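You operate a simulated robot arm through the tools that you are given. There is no shell and no other tool. Be economical: measure what you need, move in short steps, check, and stop when the job is done.

Carry out the task below with a simulated robot arm. There is one attempt and no reset: what you move stays moved.

TASK
Glue the cream cabin block on the teal boat's deck.
Fine: one dab, teal arm parked, let it set, then free the vice.
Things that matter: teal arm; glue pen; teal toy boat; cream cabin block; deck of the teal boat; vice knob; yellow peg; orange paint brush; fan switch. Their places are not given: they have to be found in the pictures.

It is judged by the outcome, as a careful person would: the job done as asked, and still so three seconds after it is handed in. It fails if anything else is knocked over, pushed out of place, dropped, spilled or broken.

THE ROBOT
A 7-joint arm with a two-finger parallel gripper, fixed in place. Base frame: the origin is at the foot of the arm, x ahead of it, y to its left, z up; the work surface is at about z = 0.005. Lengths are in m, angles in rad, forces in N, time in s.
With the tool pointing down near the work surface it reaches from about 0.24 to 0.62 m from the base axis. Its first joint turns from -1.152 to 1.152 rad. Payload 2.6 kg.
Tool frame: the origin (TCP) lies between the finger pads and is the grasp point; the fingertips stand 0.03 m ahead of it; z points along the fingers, y is the line along which they close. The gripper opens to 0.094 m. The fingers are 0.028 m wide and 0.01 m thick; the gripper's body (0.05 by 0.096 m) begins 0.055 m behind the TCP.
Orientation is told as [roll, pitch, yaw] about the base's x, y, z axes, in that order, counted from this pose: with the fingers straight down and closing along the base's y, the tool's x points along the base's -x, its y along +y and its z along -z.

THE INTERFACE
- The arm moves only by the tool servo_tool. Its argument "increments" is a list of rows, each a list of 6 numbers: the shift along the base's x, y, z in m, then the turn, a rotation vector about the base's x, y, z in rad. In form: [[tx, ty, tz, wx, wy, wz], ...]. A call has 1 to 20 rows; each row shifts and turns the commanded pose from where the row before left it. "claw" is the gripper command, from -1 (fully open) to 1 (shut), values between in proportion, set as the call begins (left out, the last holds). A row lasts 0.2 s, in which the tool goes at most 0.05 m and 0.15 rad; a call with a longer step from one row to the next is refused whole, and so is a gripper value outside its range. A pose out of reach is approached as far as the arm can. The call stops where the force on the tool passes 70 N (or 10 N more than at its start, if that is more) or the arm is blocked; 0.2 s more then pass. The fingers move at their own pace (about 0.072 m/s each) and stop on an object; they squeeze with about 36 N. The grip force told is the motor's: it shows also when the fingers shut on nothing. Time passes only in rows, and 0.2 s behind the last, so rows that do not move let the fingers close. It gives the time, the measured TCP pose, the force on the tool (base axes), the opening and the grip force at its end, in the units of the frame above (readings bear some noise), and new pictures: "pictures" is both (left out), scene, wrist or none.
- Cameras (640 x 400 px; columns grow to the right, rows downward): "scene" is fixed at [0.0477, 0.4489, 0.5555]; the picture's right is [-0.63, -0.78, 0.00], its down [-0.50, 0.41, -0.76] and it looks along [0.59, -0.48, -0.65] (base axes); focal length 223 px, centre (320, 200). "wrist" rides on the gripper at [-0.037, 0, -0.058] in the tool frame; the picture's right is [0.00, -1.00, 0.00], its down [0.97, 0.00, -0.24] and it looks along [0.24, 0.00, 0.97] (tool axes); focal length 218 px, centre (320, 200).
- pixel_to_xyz(camera, pixels): for up to 12 pixels [column, row] of the newest picture of that camera ("zoom" is the newest enlarged one), the place [x, y, z] in the base frame of the surface seen there, good to about 0.003 m. No time passes.
- enlarge(camera, box): a new picture of the part [left, top, right, bottom] of that camera's present view, enlarged. No time passes.
- sign_off(): hands the job in; it is judged then, once.

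Work in short steps. Measure before you move; look again where a grasp or a placing could have gone wrong, and mend it. You have 80 turns and 120 pictures in all, the two below and enlarged ones among them. Open the gripper and draw the arm clear of the work before you hand the job in, unless the task says otherwise; then end with one line.

The tools are called after "Call:" as a command line: name --pt "numbers of a row" for each row, then --argument value for the rest, lists and objects as JSON in quotes. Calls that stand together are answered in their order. servo_tool: Moves the arm, as the interface text tells. Its arguments: {"type":"object","properties":{"increments":{"type":"array","items":{"type":"array","items":{"type":"number"}}},"claw":{"type":"number"},"pictures":{"type":"string","enum":["both","scene","wrist","none"]}},"required":["increments"]} The other tools are called the same way: pixel_to_xyz (camera, pixels) gives the place of the surface under pixels of a picture; enlarge (camera, box) takes an enlarged picture of a part of a camera's view; sign_off () hands the job in.

At the start:

```text
time_s: 0.0
eef_pos: [0.2727, 0.2372, 0.4058]
orientation: [-0.001, 0.0, 0.0]
contact_force: [0.3, -0.8, 0.3]
opening: 0.0941
grip_force: 0.1
```

scene: 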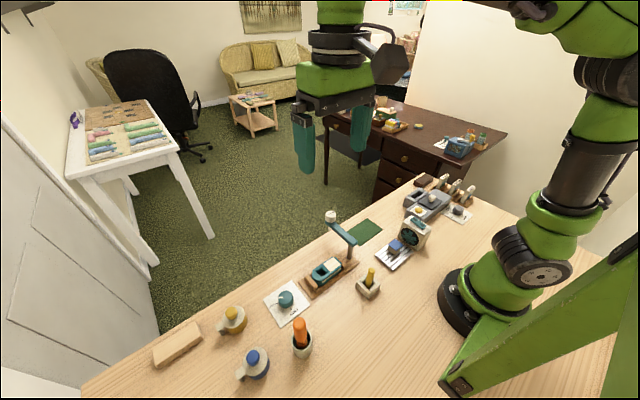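
wrist: 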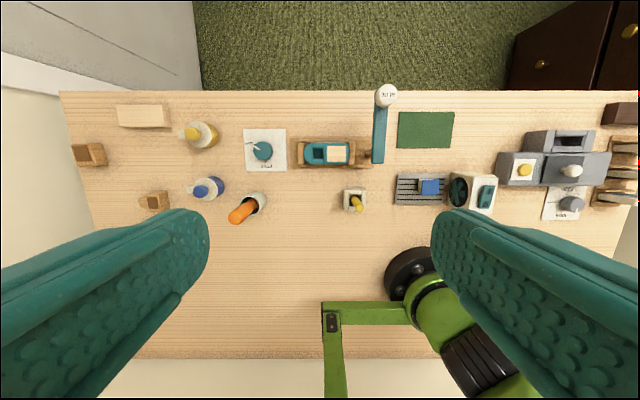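

I enlarge the work area in both views to identify the parts.

Call:
enlarge --camera "wrist" --box '[220, 80, 460, 230]'

Call:
enlarge --camera "scene" --box '[230, 190, 430, 315]'

Call:
enlarge --camera "scene" --box '[370, 160, 500, 280]'

Call:
enlarge --camera "wrist" --box '[400, 90, 640, 240]'

```text
2.67 times, centred on (340, 155) of wrist
```

zoom: 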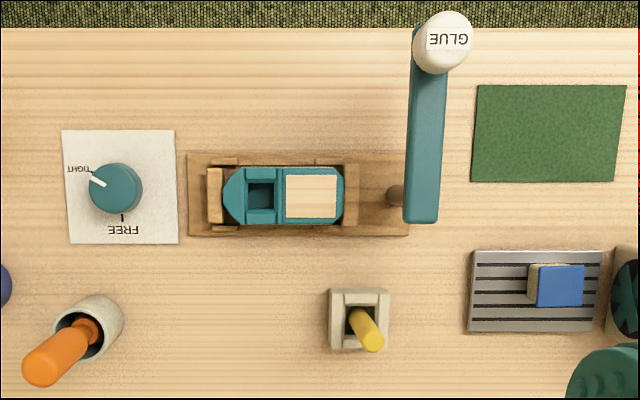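

```text
3.20 times, centred on (330, 252) of scene
```

zoom: 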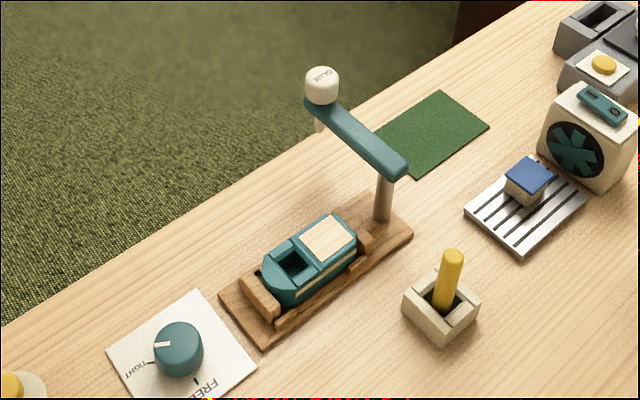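

```text
3.33 times, centred on (435, 220) of scene
```

zoom: 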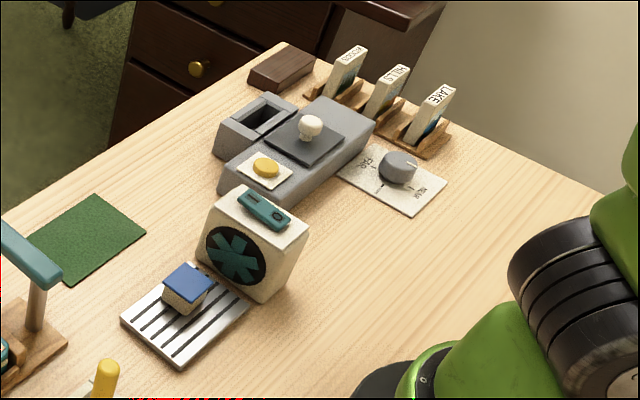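

```text
2.67 times, centred on (520, 165) of wrist
```

zoom: 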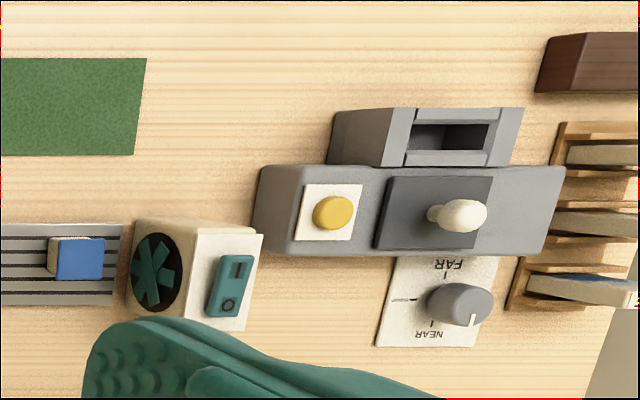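

I measure the parts: wrist picture and scene zoom.

Call:
pixel_to_xyz --camera "wrist" --pixels '[[262, 151], [337, 153], [314, 153], [348, 153], [387, 95], [379, 158], [369, 156], [430, 186], [354, 200], [487, 195], [425, 130], [143, 115]]'

Call:
enlarge --camera "scene" --box '[300, 200, 400, 300]'

Call:
enlarge --camera "scene" --box '[370, 210, 440, 275]'

```text
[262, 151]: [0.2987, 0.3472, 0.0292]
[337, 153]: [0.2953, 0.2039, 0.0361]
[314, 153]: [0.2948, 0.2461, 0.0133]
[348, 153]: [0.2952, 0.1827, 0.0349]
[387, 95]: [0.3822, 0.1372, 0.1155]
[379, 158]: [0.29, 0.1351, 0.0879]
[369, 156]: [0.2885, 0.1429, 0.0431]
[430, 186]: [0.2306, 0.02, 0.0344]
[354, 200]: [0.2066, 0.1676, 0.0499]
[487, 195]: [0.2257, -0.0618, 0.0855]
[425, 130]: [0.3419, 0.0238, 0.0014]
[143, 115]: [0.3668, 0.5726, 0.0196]
```

```text
4.00 times, centred on (350, 250) of scene
```

zoom: 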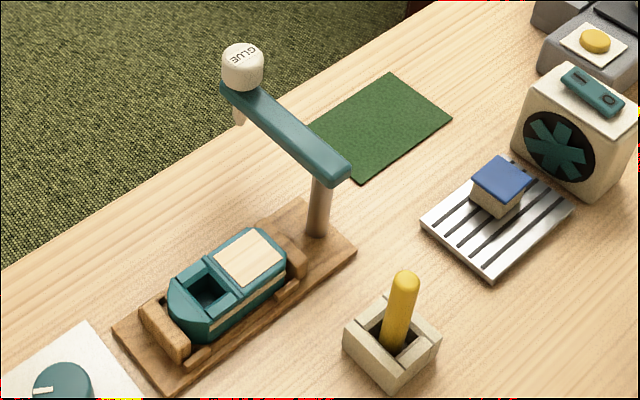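

```text
6.15 times, centred on (405, 242) of scene
```

zoom: 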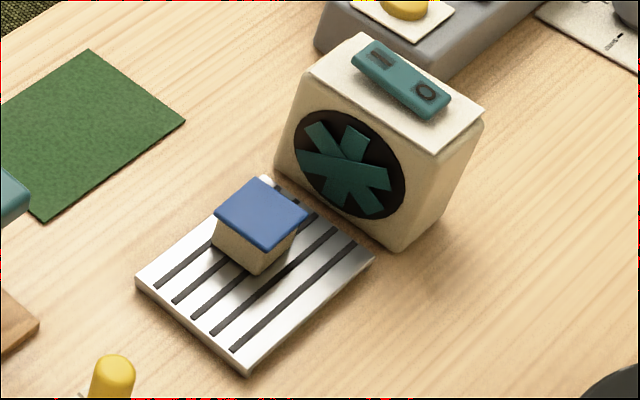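

The cabin looks like the cream block with a blue roof on the rack at zoom (260,220). The glue pen is on the teal swing arm. I move closer for a better wrist view of the rack, fan and arm.

Call:
servo_tool --pt "0 -0.04 -0.04 0 0 0" --pt "0 -0.04 -0.04 0 0 0" --pt "-0.01 -0.03 -0.04 0 0 0" --pt "-0.01 -0.02 -0.04 0 0 0" --pt "0 0 0 0 0 0"

```text
refused: row 1 steps farther than a row can; nothing moved
```

Call:
servo_tool --pt "0 -0.03 -0.03 0 0 0" --pt "0 -0.03 -0.03 0 0 0" --pt "0 -0.03 -0.03 0 0 0" --pt "-0.01 -0.03 -0.03 0 0 0" --pt "0 0 0 0 0 0"

```text
time_s: 1.2
eef_pos: [0.2633, 0.1172, 0.2867]
orientation: [-0.001, 0.0, 0.0]
contact_force: [-1.3, -0.8, -0.7]
opening: 0.0942
grip_force: 0.0
```

scene: 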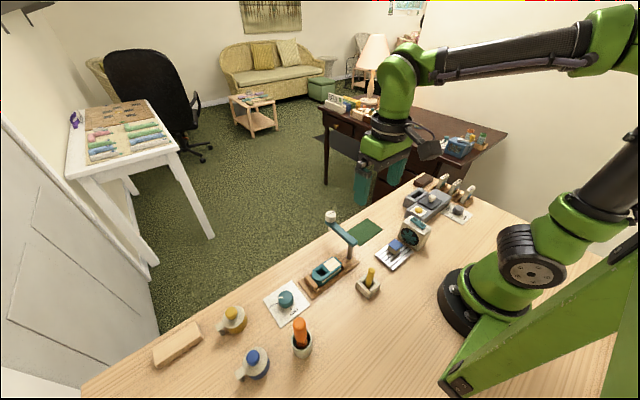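
wrist: 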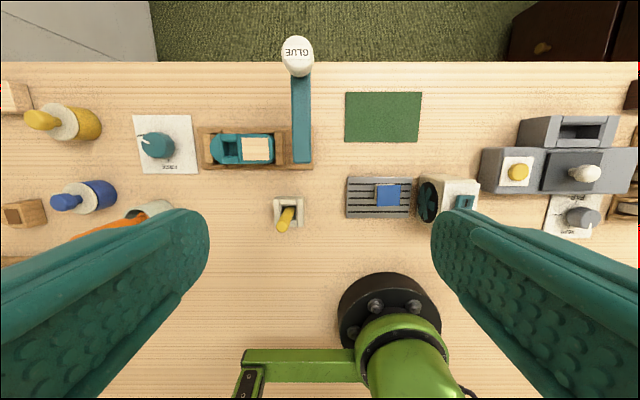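

I enlarge and measure the boat/arm and rack/fan.

Call:
enlarge --camera "wrist" --box '[190, 30, 340, 240]'

Call:
enlarge --camera "wrist" --box '[335, 160, 495, 230]'

Call:
pixel_to_xyz --camera "wrist" --pixels '[[298, 50], [302, 85], [302, 120], [302, 160], [242, 149], [271, 149], [257, 139], [257, 160], [376, 195], [400, 195], [388, 184], [388, 207]]'

Call:
pixel_to_xyz --camera "wrist" --pixels '[[155, 144], [275, 148], [289, 215], [290, 202], [465, 185], [466, 200], [440, 200], [350, 179], [408, 215], [230, 148], [298, 74], [303, 166]]'

```text
1.90 times, centred on (265, 135) of wrist
```

zoom: 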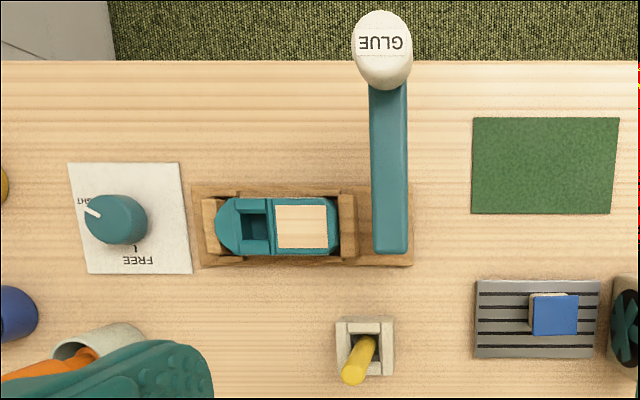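

```text
4.00 times, centred on (415, 195) of wrist
```

zoom: 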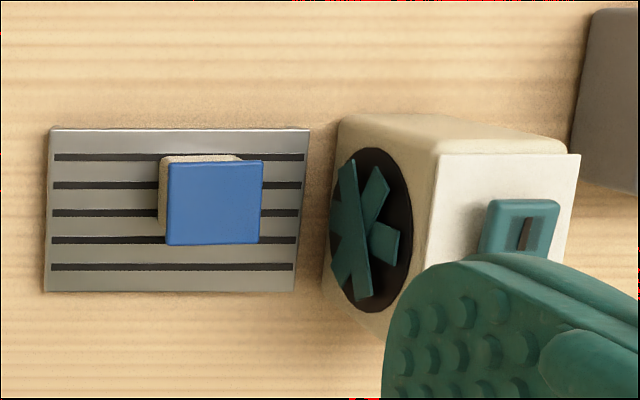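

```text
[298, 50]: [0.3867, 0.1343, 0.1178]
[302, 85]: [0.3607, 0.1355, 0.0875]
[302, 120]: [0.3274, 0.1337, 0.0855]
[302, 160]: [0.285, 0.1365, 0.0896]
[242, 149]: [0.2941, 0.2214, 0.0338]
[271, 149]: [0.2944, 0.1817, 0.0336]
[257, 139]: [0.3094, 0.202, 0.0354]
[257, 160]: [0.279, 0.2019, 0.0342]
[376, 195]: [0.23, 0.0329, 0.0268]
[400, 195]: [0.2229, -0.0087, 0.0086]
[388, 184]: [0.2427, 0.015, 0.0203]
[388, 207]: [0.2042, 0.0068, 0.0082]
```

```text
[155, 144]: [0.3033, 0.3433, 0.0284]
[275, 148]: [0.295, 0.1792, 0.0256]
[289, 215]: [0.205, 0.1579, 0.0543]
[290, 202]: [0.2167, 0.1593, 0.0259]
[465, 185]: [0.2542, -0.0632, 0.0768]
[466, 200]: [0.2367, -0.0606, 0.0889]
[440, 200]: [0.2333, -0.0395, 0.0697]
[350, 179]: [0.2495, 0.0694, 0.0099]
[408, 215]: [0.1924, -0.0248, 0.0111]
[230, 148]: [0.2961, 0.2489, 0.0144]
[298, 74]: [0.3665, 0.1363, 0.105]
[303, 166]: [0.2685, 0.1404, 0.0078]
```

I look closely at the pen head, boat and the fan from the scene camera.

Call:
enlarge --camera "scene" --box '[315, 200, 365, 270]'

Call:
pixel_to_xyz --camera "scene" --pixels '[[331, 213], [331, 219], [326, 219], [337, 219], [328, 229], [349, 250], [350, 256], [353, 243], [338, 230], [345, 236], [326, 267], [322, 272]]'

Call:
enlarge --camera "scene" --box '[370, 210, 440, 275]'

Call:
pixel_to_xyz --camera "zoom" --pixels '[[260, 215], [216, 210], [303, 212], [265, 180], [258, 245], [228, 248], [280, 258], [380, 65], [425, 95], [350, 165]]'

```text
5.71 times, centred on (340, 235) of scene
```

zoom: 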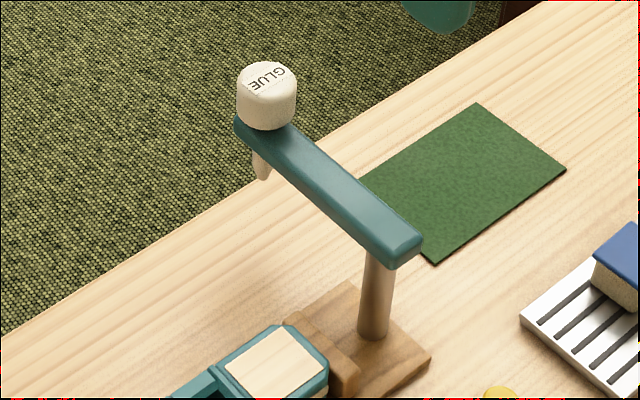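

```text
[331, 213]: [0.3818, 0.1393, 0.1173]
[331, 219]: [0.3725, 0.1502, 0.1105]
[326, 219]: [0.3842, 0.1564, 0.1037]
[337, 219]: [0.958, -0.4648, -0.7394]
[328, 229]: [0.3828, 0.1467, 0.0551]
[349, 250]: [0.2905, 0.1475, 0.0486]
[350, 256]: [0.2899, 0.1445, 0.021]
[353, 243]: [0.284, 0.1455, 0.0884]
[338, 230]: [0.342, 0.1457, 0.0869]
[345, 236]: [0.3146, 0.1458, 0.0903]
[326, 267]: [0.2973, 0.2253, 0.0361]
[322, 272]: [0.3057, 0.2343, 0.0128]
```

```text
6.15 times, centred on (405, 242) of scene
```

zoom: 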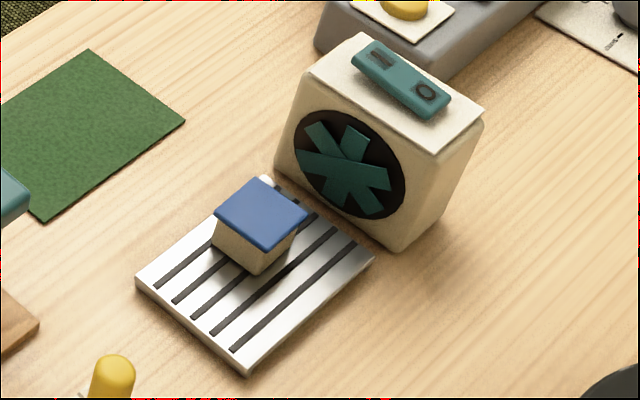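

```text
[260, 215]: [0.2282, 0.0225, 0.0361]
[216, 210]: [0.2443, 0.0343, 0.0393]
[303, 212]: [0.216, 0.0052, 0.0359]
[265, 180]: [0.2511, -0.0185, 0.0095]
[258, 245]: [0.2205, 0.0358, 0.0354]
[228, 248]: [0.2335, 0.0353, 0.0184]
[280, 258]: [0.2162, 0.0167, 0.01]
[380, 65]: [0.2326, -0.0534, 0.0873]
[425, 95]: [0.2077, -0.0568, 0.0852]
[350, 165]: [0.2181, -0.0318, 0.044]
```

The fan is off and static. The pen head is about (0.383,0.138), with the cap top at z 0.118. The post is about (0.292,0.138). I move above the beam to grip it inboard of the cap.

Call:
servo_tool --pt "0.03 0.007 -0.03 0 0 0" --pt "0.03 0.007 -0.03 0 0 0" --pt "0.025 0.007 -0.03 0 0 0" --pt "0 0 0 0 0 0" --claw 0

```text
time_s: 2.2
eef_pos: [0.3487, 0.1397, 0.1959]
orientation: [0.001, 0.0, 0.0]
contact_force: [-0.3, 0.1, -0.5]
opening: 0.047
grip_force: 0.1
```

scene: 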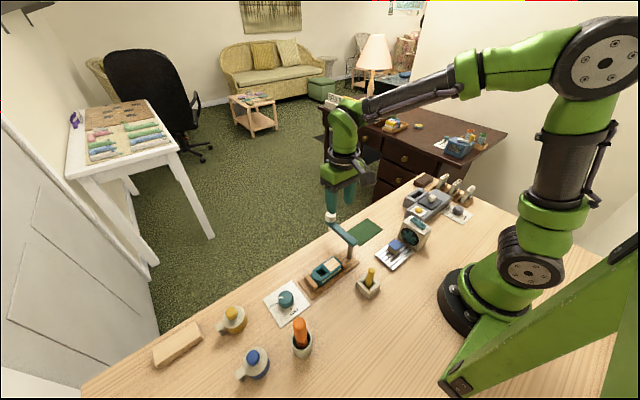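
wrist: 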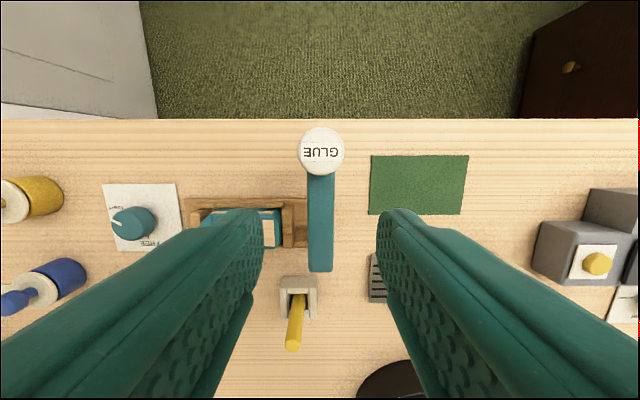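

Beam is centred between the fingers (column 320). I descend so tips reach beam level (about z 0.08).

Call:
servo_tool --pt "0 -0.001 -0.04 0 0 0" --pt "0 -0.001 -0.04 0 0 0" --pt "0 0 0 0 0 0"

```text
time_s: 3.0
eef_pos: [0.3458, 0.1352, 0.1148]
orientation: [0.001, 0.001, 0.001]
contact_force: [0.9, 0.5, 0.2]
opening: 0.0468
grip_force: 0.1
```

scene: 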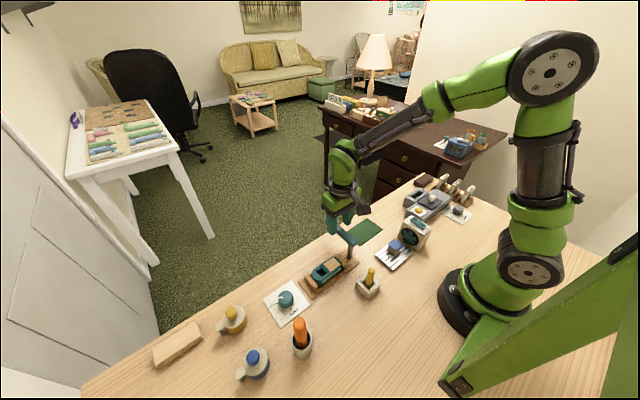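
wrist: 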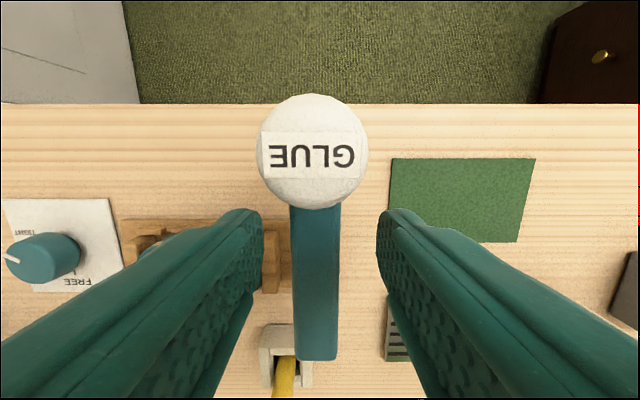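

Beam is centred. I cage it loosely (0.024 opening), go slightly lower, and start swinging a bit to test.

Call:
servo_tool --pt "0.002 0.001 -0.007 0 0 0" --pt "0 0 0 0 0 0" --pt "-0.0004 0.0069 0 0 0 0.13" --pt "-0.0013 0.0068 0 0 0 0.13" --pt "-0.0022 0.0065 0 0 0 0.13" --pt "0 0 0 0 0 0" --claw 0.5

```text
time_s: 4.4
eef_pos: [0.3463, 0.1571, 0.1073]
orientation: [0.001, 0.001, 0.392]
contact_force: [0.5, 0.9, 0.1]
opening: 0.0233
grip_force: 0.0
```

scene: 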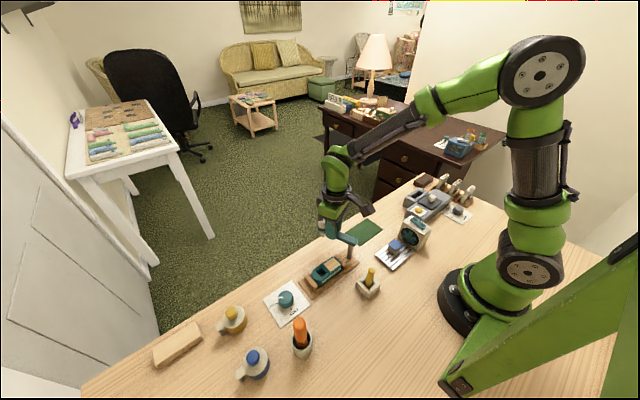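
wrist: 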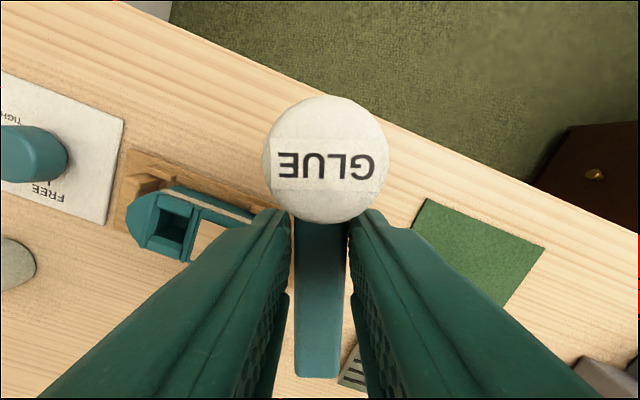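

The beam follows freely with no force. I continue the arc.

Call:
servo_tool --pt "-0.0035 0.0063 0 0 0 0.13" --pt "-0.0042 0.0059 0 0 0 0.13" --pt "-0.0048 0.0053 0 0 0 0.13" --pt "-0.0053 0.0047 0 0 0 0.13" --pt "-0.0058 0.0039 0 0 0 0.13" --pt "-0.0063 0.0032 0 0 0 0.13" --pt "0 0 0 0 0 0"

```text
time_s: 6.0
eef_pos: [0.3159, 0.1854, 0.1096]
orientation: [0.0, -0.001, 1.171]
contact_force: [0.2, -0.4, 0.2]
opening: 0.0234
grip_force: 0.1
```

scene: 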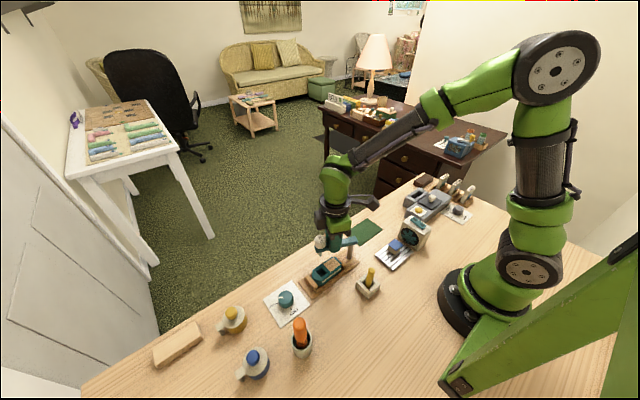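
wrist: 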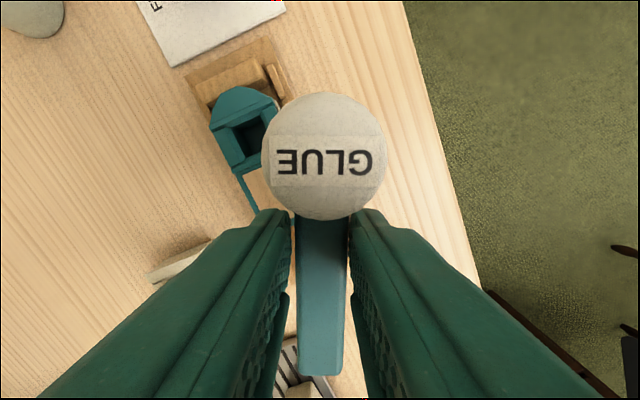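

Continue to about 90°.

Call:
servo_tool --pt "-0.0066 0.0023 0 0 0 0.13" --pt "-0.0069 0.0014 0 0 0 0.13" --pt "-0.007 0.0005 0 0 0 0.13" --pt "0 0 0 0 0 0"

Call:
enlarge --camera "scene" --box '[290, 200, 380, 300]'

```text
time_s: 7.0
eef_pos: [0.2941, 0.191, 0.1086]
orientation: [-0.001, 0.001, 1.56]
contact_force: [0.8, 0.3, -0.3]
opening: 0.0234
grip_force: 0.0
```

scene: 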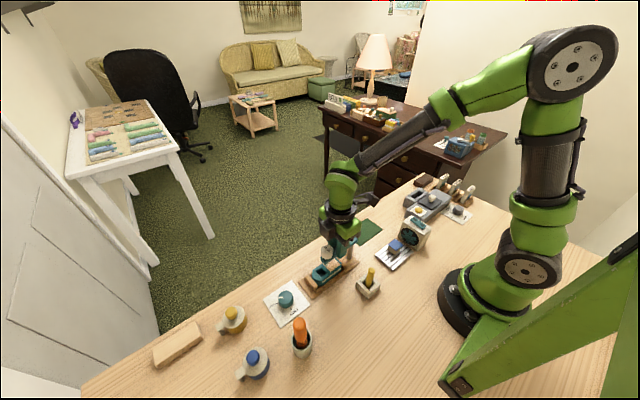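
wrist: 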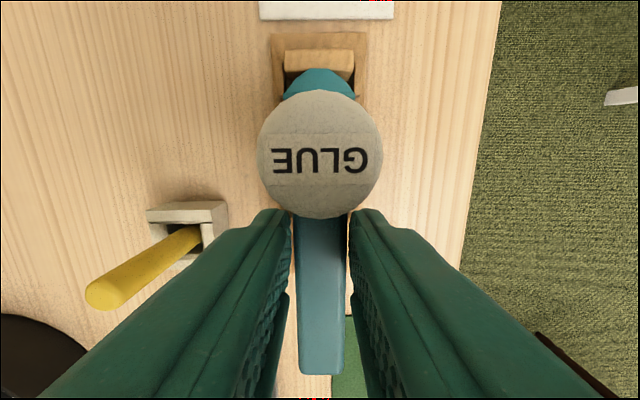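

```text
4.00 times, centred on (335, 250) of scene
```

zoom: 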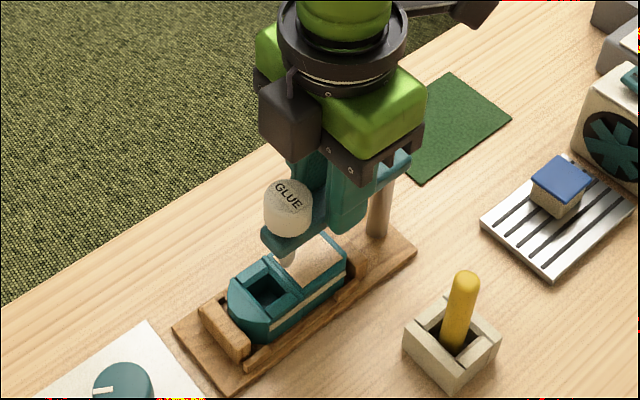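

Call:
enlarge --camera "scene" --box '[306, 240, 346, 290]'

Call:
pixel_to_xyz --camera "zoom" --pixels '[[320, 120], [318, 170], [318, 190], [330, 185], [260, 180], [300, 205]]'

```text
8.00 times, centred on (326, 265) of scene
```

zoom: 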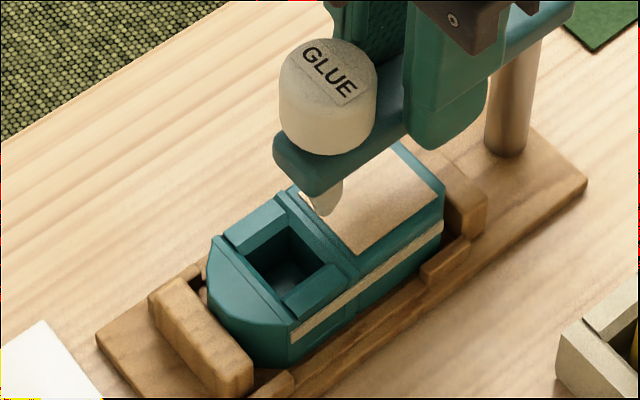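

```text
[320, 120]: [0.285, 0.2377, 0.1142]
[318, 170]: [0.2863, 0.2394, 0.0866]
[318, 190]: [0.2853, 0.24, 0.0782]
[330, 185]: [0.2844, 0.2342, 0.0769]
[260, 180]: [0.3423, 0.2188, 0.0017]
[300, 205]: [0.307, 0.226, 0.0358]
```

The pen tip (zoom 322,212) seems near the forward edge of the cream pad. I lift off without disturbing the beam and take an oblique wrist view from the +x side.

Call:
servo_tool --pt "0 0 0.03 0 0 0" --pt "0 0 0.04 0 0 0" --pt "0.02 0 0.04 0 0 0" --pt "0.04 0 0.01 0 0 -0.14" --pt "0.04 0 0 0 0 -0.14" --pt "0.03 0 0 0 0 -0.14" --pt "0 0 0 0 0 -0.14" --pt "0 0 0 0 0 -0.14" --pt "0 0 0 0 0 -0.14" --pt "0 0 0 0 0 -0.14" --pt "0 0 0 0 0 -0.14" --pt "0 0 0 0 0 -0.14" --pt "0 0 0 0 0 -0.14" --pt "0 0 0 0 0 -0.14" --pt "0 0 0 0 0.14 0" --pt "0 0 0 0 0.14 0" --pt "0 0 0 0 0.14 0" --pt "0 0 0 0 0.14 0" --pt "0 0 0 0 0 0"

Call:
enlarge --camera "scene" --box '[306, 235, 366, 290]'

```text
time_s: 11.0
eef_pos: [0.4251, 0.1902, 0.2281]
orientation: [0.015, 0.559, 0.025]
contact_force: [0.3, -0.1, 1.0]
opening: 0.0235
grip_force: 0.2
```

scene: 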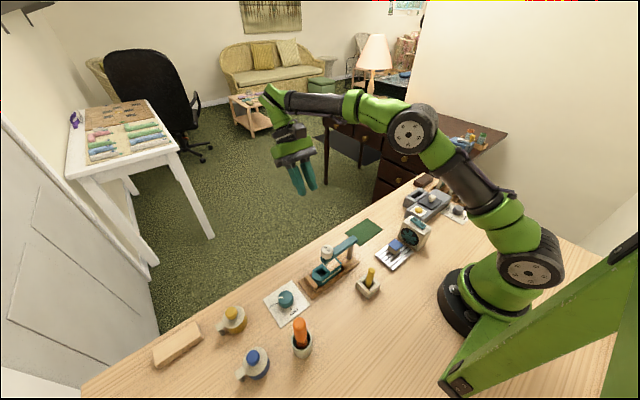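
wrist: 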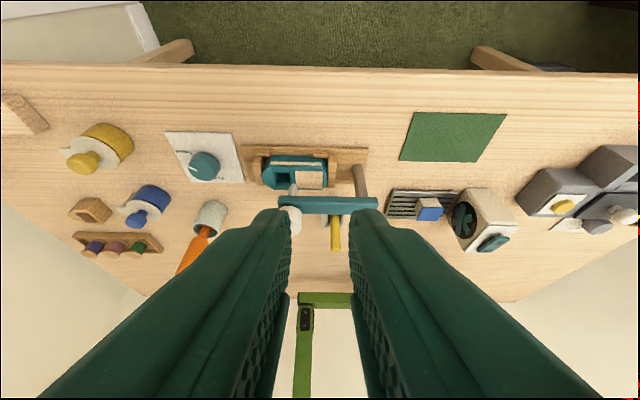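

```text
7.27 times, centred on (336, 262) of scene
```

zoom: 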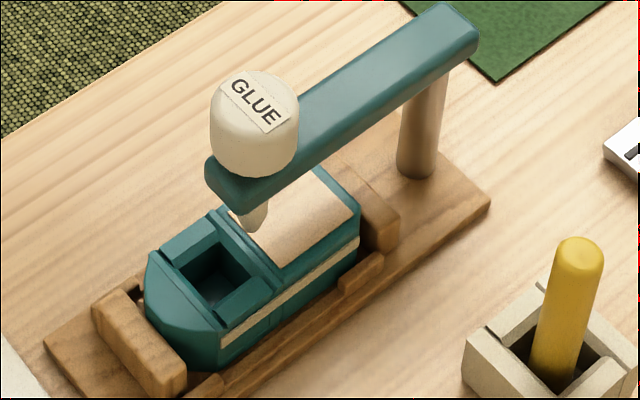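

Call:
enlarge --camera "wrist" --box '[235, 140, 385, 234]'

Call:
pixel_to_xyz --camera "zoom" --pixels '[[340, 130], [250, 195]]'

Call:
pixel_to_xyz --camera "wrist" --pixels '[[292, 190], [300, 181], [318, 180], [290, 205], [363, 183], [375, 203]]'

```text
4.26 times, centred on (310, 187) of wrist
```

zoom: 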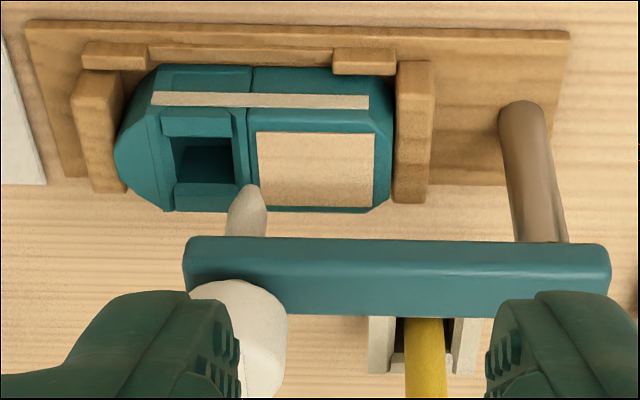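

```text
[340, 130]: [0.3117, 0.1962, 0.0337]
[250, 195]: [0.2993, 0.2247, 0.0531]
```

```text
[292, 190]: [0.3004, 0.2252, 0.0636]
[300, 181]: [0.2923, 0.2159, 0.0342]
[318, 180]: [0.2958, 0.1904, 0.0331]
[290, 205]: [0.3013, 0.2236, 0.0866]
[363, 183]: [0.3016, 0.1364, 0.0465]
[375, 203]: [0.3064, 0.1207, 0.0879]
```

The tip appears a few mm forward of the cream pad's edge. I go back above the cap with yaw ~90° to measure it directly from above.

Call:
servo_tool --pt "0 0 0 0 -0.14 0" --pt "0 0 0 0 -0.14 0" --pt "0 0 0 0 -0.14 0" --pt "0 0 0 0 -0.14 0" --pt "0 0 0 0 0 0.14" --pt "0 0 0 0 0 0.14" --pt "0 0 0 0 0 0.14" --pt "0 0 0 0 0 0.14" --pt "0 0 0 0 0 0.14" --pt "0 0 0 0 0 0.14" --pt "0 0 0 0 0 0.14" --pt "0 0 0 0 0 0.14" --pt "-0.04 0.01 0 0 0 0.14" --pt "-0.04 0.01 0 0 0 0.14" --pt "-0.04 0.01 0 0 0 0.14" --pt "-0.01 0.005 0 0 0 0" --pt "0 0 0 0 0 0" --claw 0

```text
time_s: 14.6
eef_pos: [0.2949, 0.2266, 0.2286]
orientation: [0.0, 0.001, 1.56]
contact_force: [-0.6, -0.1, -1.2]
opening: 0.0469
grip_force: 0.1
```

scene: 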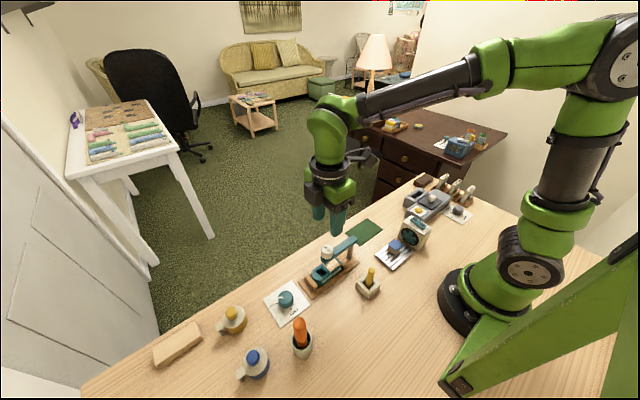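
wrist: 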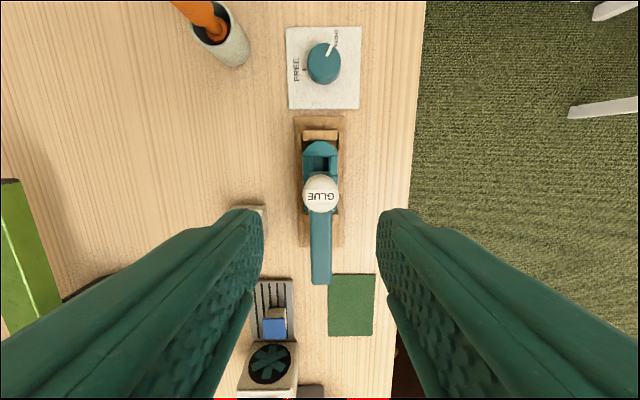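

Cap centre computed at about (0.296,0.227), directly below the TCP. I descend around the cap only (tips at z≈0.10, above the beam) and close on it.

Call:
servo_tool --pt "0.001 0 -0.04 0 0 0" --pt "0 0 -0.04 0 0 0" --pt "0 0 -0.019 0 0 0" --pt "0 0 0 0 0 0"

Call:
servo_tool --pt "0 0 0 0 0 0" --pt "0 0 0 0 0 0" --pt "0 0 0 0 0 0" --claw 1

Call:
enlarge --camera "scene" --box '[306, 235, 366, 290]'

```text
time_s: 15.6
eef_pos: [0.2955, 0.2277, 0.1306]
orientation: [-0.002, 0.001, 1.562]
contact_force: [-0.1, -0.7, -0.2]
opening: 0.047
grip_force: 0.0
```

scene: 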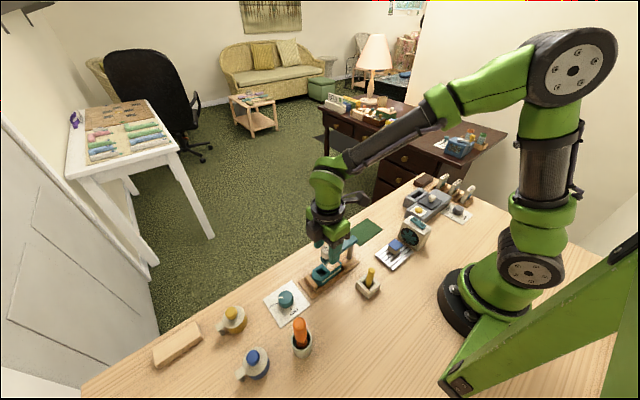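
wrist: 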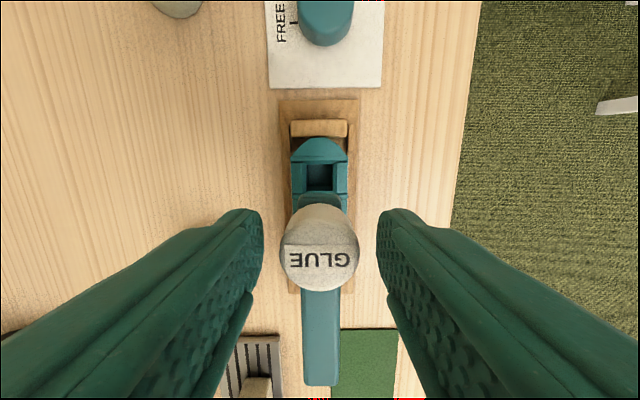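

```text
time_s: 16.4
eef_pos: [0.2945, 0.2259, 0.1289]
orientation: [0.0, 0.0, 1.561]
contact_force: [-0.9, -0.1, -1.3]
opening: 0.0281
grip_force: 45.1
```

scene: 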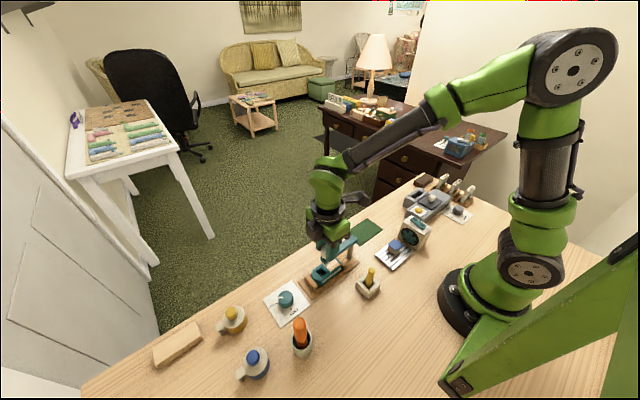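
wrist: 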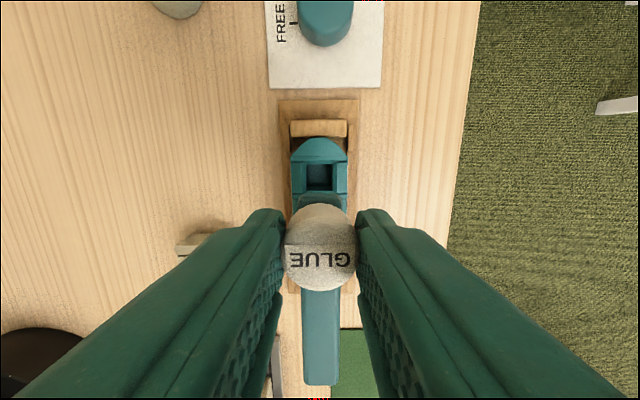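

```text
7.27 times, centred on (336, 262) of scene
```

zoom: 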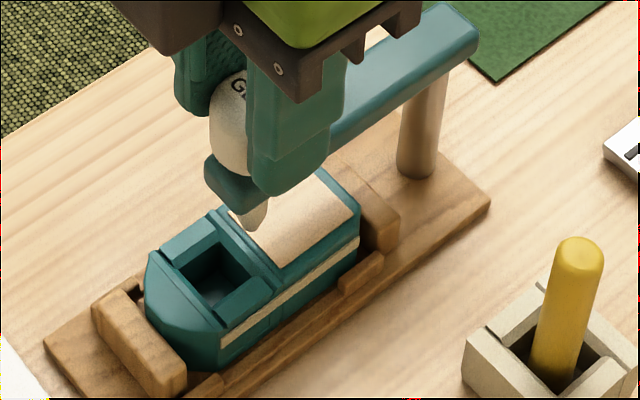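

Cap is gripped (0.028). I test gently whether the pen/arm can move inward along the beam (−y, 3 mm), watching force.

Call:
servo_tool --pt "0 -0.001 0 0 0 0" --pt "0 -0.001 0 0 0 0" --pt "0 -0.001 0 0 0 0" --pictures "none"

```text
time_s: 17.2
eef_pos: [0.2939, 0.2254, 0.1301]
orientation: [-0.002, -0.007, 1.566]
contact_force: [0.7, 28.0, -7.3]
opening: 0.0279
grip_force: 44.9
```

Blocked with 28 N: the pen is fixed at its radius, so I undo that, release, and rise above the cap to press it from the top with closed fingers.

Call:
servo_tool --pt "0 0.001 0 0 0 0" --pt "0 0.001 0 0 0 0" --pt "0 0.001 0 0 0 0" --pt "0 0 0 0 0 0" --pictures "none"

Call:
servo_tool --pt "0 0 0 0 0 0" --pt "0 0 0 0 0 0" --pt "0 0 0 0 0 0" --pt "0 0 0.03 0 0 0" --pt "0 0 0.02 0 0 0" --pt "0 0 0 0 0 0" --claw 0

Call:
enlarge --camera "scene" --box '[306, 235, 366, 290]'

```text
time_s: 18.2
eef_pos: [0.2949, 0.2246, 0.1293]
orientation: [-0.001, -0.001, 1.561]
contact_force: [0.7, 20.6, 0.3]
opening: 0.028
grip_force: 44.5
```

```text
time_s: 19.6
eef_pos: [0.2948, 0.2269, 0.1798]
orientation: [0.0, -0.001, 1.56]
contact_force: [-0.3, -0.4, -0.1]
opening: 0.0472
grip_force: 0.0
```

scene: 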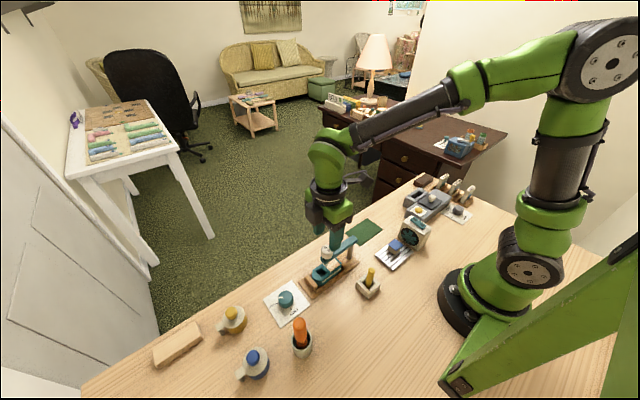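
wrist: 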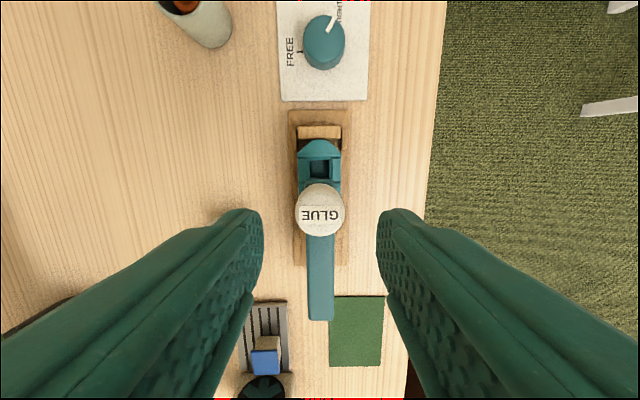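

```text
7.27 times, centred on (336, 262) of scene
```

zoom: 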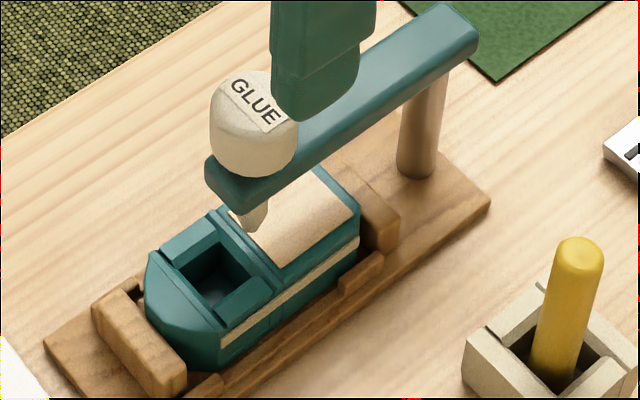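

I close the fingers and come just above the cap top.

Call:
servo_tool --pt "0 0 0 0 0 0" --pt "0 0 0 0 0 0" --pt "0 -0.001 -0.015 0 0 0" --pt "0 -0.001 -0.01 0 0 0" --pt "0 0 0 0 0 0" --claw 1

Call:
enlarge --camera "scene" --box '[306, 235, 366, 290]'

```text
time_s: 20.8
eef_pos: [0.2963, 0.2236, 0.1539]
orientation: [-0.001, 0.001, 1.56]
contact_force: [-0.2, -0.1, 0.5]
opening: 0.0
grip_force: 33.1
```

scene: 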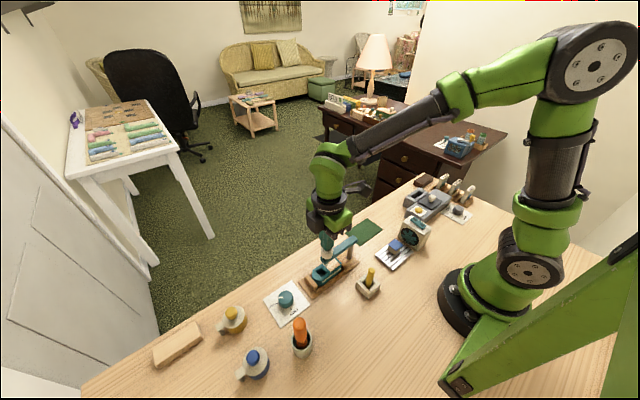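
wrist: 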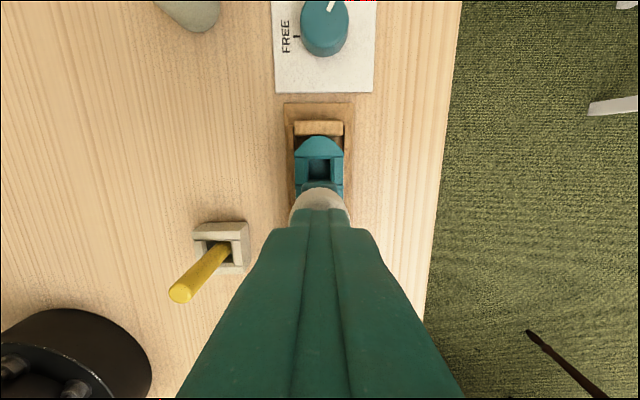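

```text
7.27 times, centred on (336, 262) of scene
```

zoom: 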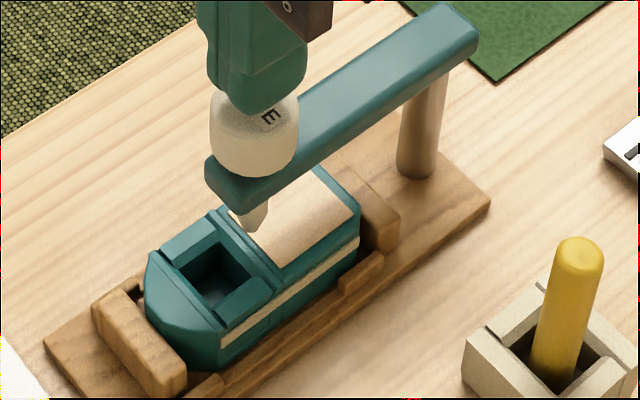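

Fingers are right above the cap. I press in 2 mm steps.

Call:
servo_tool --pt "0 0 -0.003 0 0 0" --pt "0 0 -0.002 0 0 0" --pt "0 0 -0.002 0 0 0" --pt "0 0 -0.002 0 0 0" --pictures "none"

Call:
enlarge --camera "scene" --box '[306, 235, 366, 290]'

```text
time_s: 21.8
eef_pos: [0.2959, 0.2246, 0.1455]
orientation: [-0.002, -0.001, 1.56]
contact_force: [0.1, 0.4, 1.1]
opening: 0.0003
grip_force: 33.1
```

```text
7.27 times, centred on (336, 262) of scene
```

zoom: 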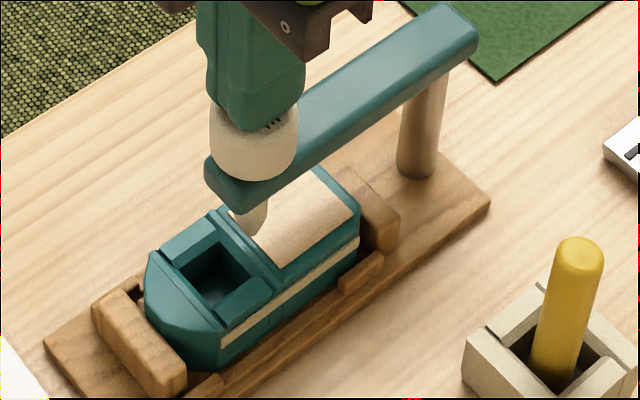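

Pen starts moving with little force. Continue pressing in steps.

Call:
servo_tool --pt "0 0 -0.002 0 0 0" --pt "0 0 -0.002 0 0 0" --pt "0 0 -0.002 0 0 0" --pt "0 0 0 0 0 0" --pictures "none"

Call:
enlarge --camera "scene" --box '[306, 235, 366, 290]'

```text
time_s: 22.8
eef_pos: [0.2964, 0.2243, 0.1401]
orientation: [0.0, 0.0, 1.561]
contact_force: [0.0, 1.7, 1.5]
opening: 0.0
grip_force: 32.9
```

```text
7.27 times, centred on (336, 262) of scene
```

zoom: 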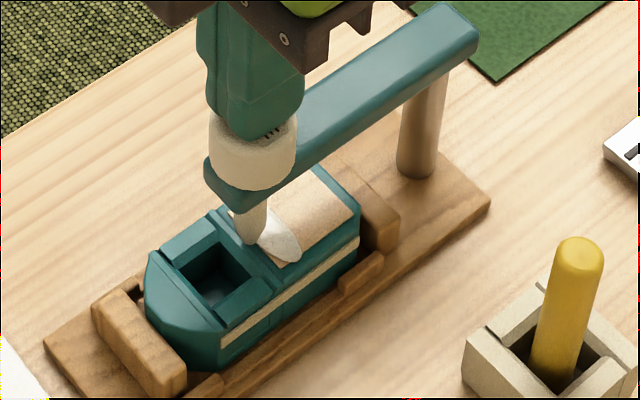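

A white glue dab has appeared on the pad at zoom (280,235). I stop pressing and rise.

Call:
servo_tool --pt "0 0 0.01 0 0 0" --pt "0 0 0.03 0 0 0" --pt "0 0 0.02 0 0 0" --pt "0 0 0 0 0 0" --pictures "wrist"

Call:
enlarge --camera "scene" --box '[306, 235, 366, 290]'

```text
time_s: 23.8
eef_pos: [0.2966, 0.226, 0.1999]
orientation: [0.0, 0.0, 1.561]
contact_force: [-0.2, 0.1, 0.5]
opening: 0.0002
grip_force: 33.1
```

wrist: 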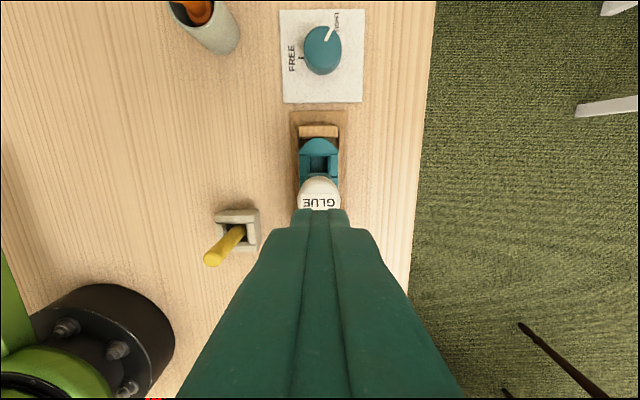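

```text
7.27 times, centred on (336, 262) of scene
```

zoom: 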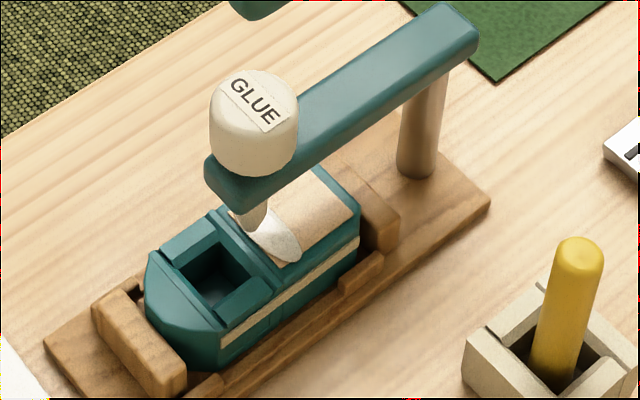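

Exactly one dab, pen sprung back. I cage the beam again to swing it back to park.

Call:
servo_tool --pt "-0.001 -0.035 0 0 0 0" --pt "0 0 -0.03 0 0 0" --pt "0 0 0 0 0 0" --claw 0.4 --pictures "wrist"

```text
time_s: 24.6
eef_pos: [0.2947, 0.1895, 0.1699]
orientation: [-0.001, 0.001, 1.561]
contact_force: [-1.1, -0.8, 0.1]
opening: 0.0283
grip_force: 0.0
```

wrist: 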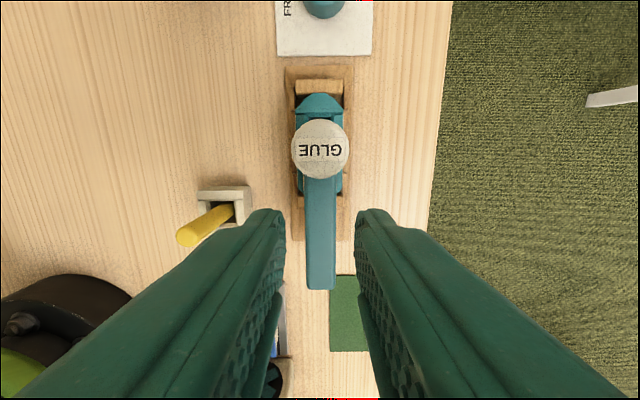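

Centred; descend and swing back.

Call:
servo_tool --pt "0 0 -0.032 0 0 0" --pt "0 0.001 -0.03 0 0 0" --pt "0 0 0 0 0 0" --pt "0.007 -0.0005 0 0 0 -0.13" --pt "0.0069 -0.0014 0 0 0 -0.13" --pt "0.0066 -0.0023 0 0 0 -0.13" --pt "0.0063 -0.0032 0 0 0 -0.13" --pt "0.0058 -0.0039 0 0 0 -0.13" --pt "0.0053 -0.0047 0 0 0 -0.13" --pt "0.0047 -0.0053 0 0 0 -0.13" --pt "0 0 0 0 0 0" --claw 0.5 --pictures "wrist"

```text
time_s: 27.0
eef_pos: [0.3384, 0.169, 0.1072]
orientation: [0.001, 0.001, 0.649]
contact_force: [0.2, -0.4, 0.0]
opening: 0.0234
grip_force: 0.1
```

wrist: 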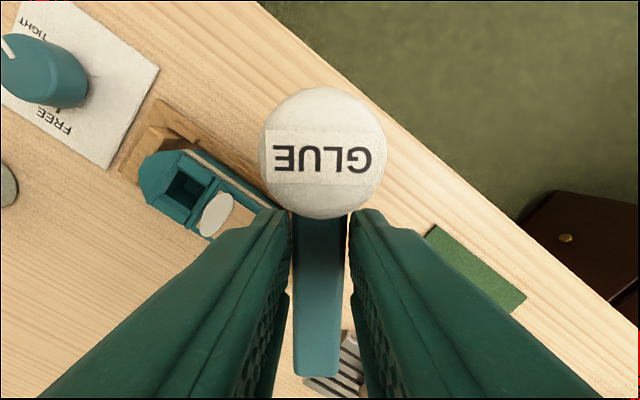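

Call:
servo_tool --pt "0.0041 -0.0057 0 0 0 -0.13" --pt "0.0032 -0.0063 0 0 0 -0.13" --pt "0.0022 -0.0066 0 0 0 -0.13" --pt "0.0014 -0.0069 0 0 0 -0.13" --pt "0.0005 -0.007 0 0 0 -0.13" --pt "0 -0.002 0 0 0 0" --pt "0 0 0 0 0 0" --pictures "wrist"

```text
time_s: 28.6
eef_pos: [0.3496, 0.1359, 0.1086]
orientation: [0.003, 0.002, 0.001]
contact_force: [-0.1, 8.3, -1.8]
opening: 0.0281
grip_force: 3.6
```

wrist: 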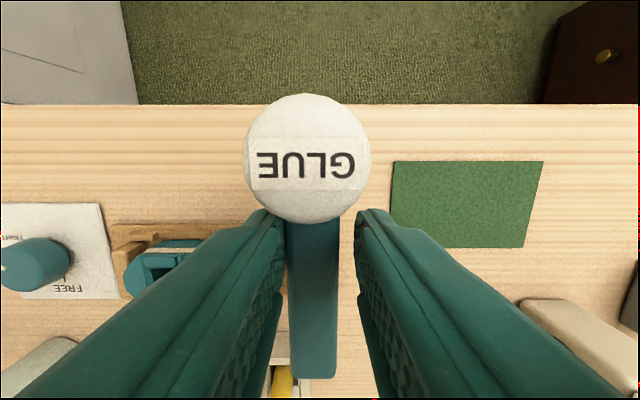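

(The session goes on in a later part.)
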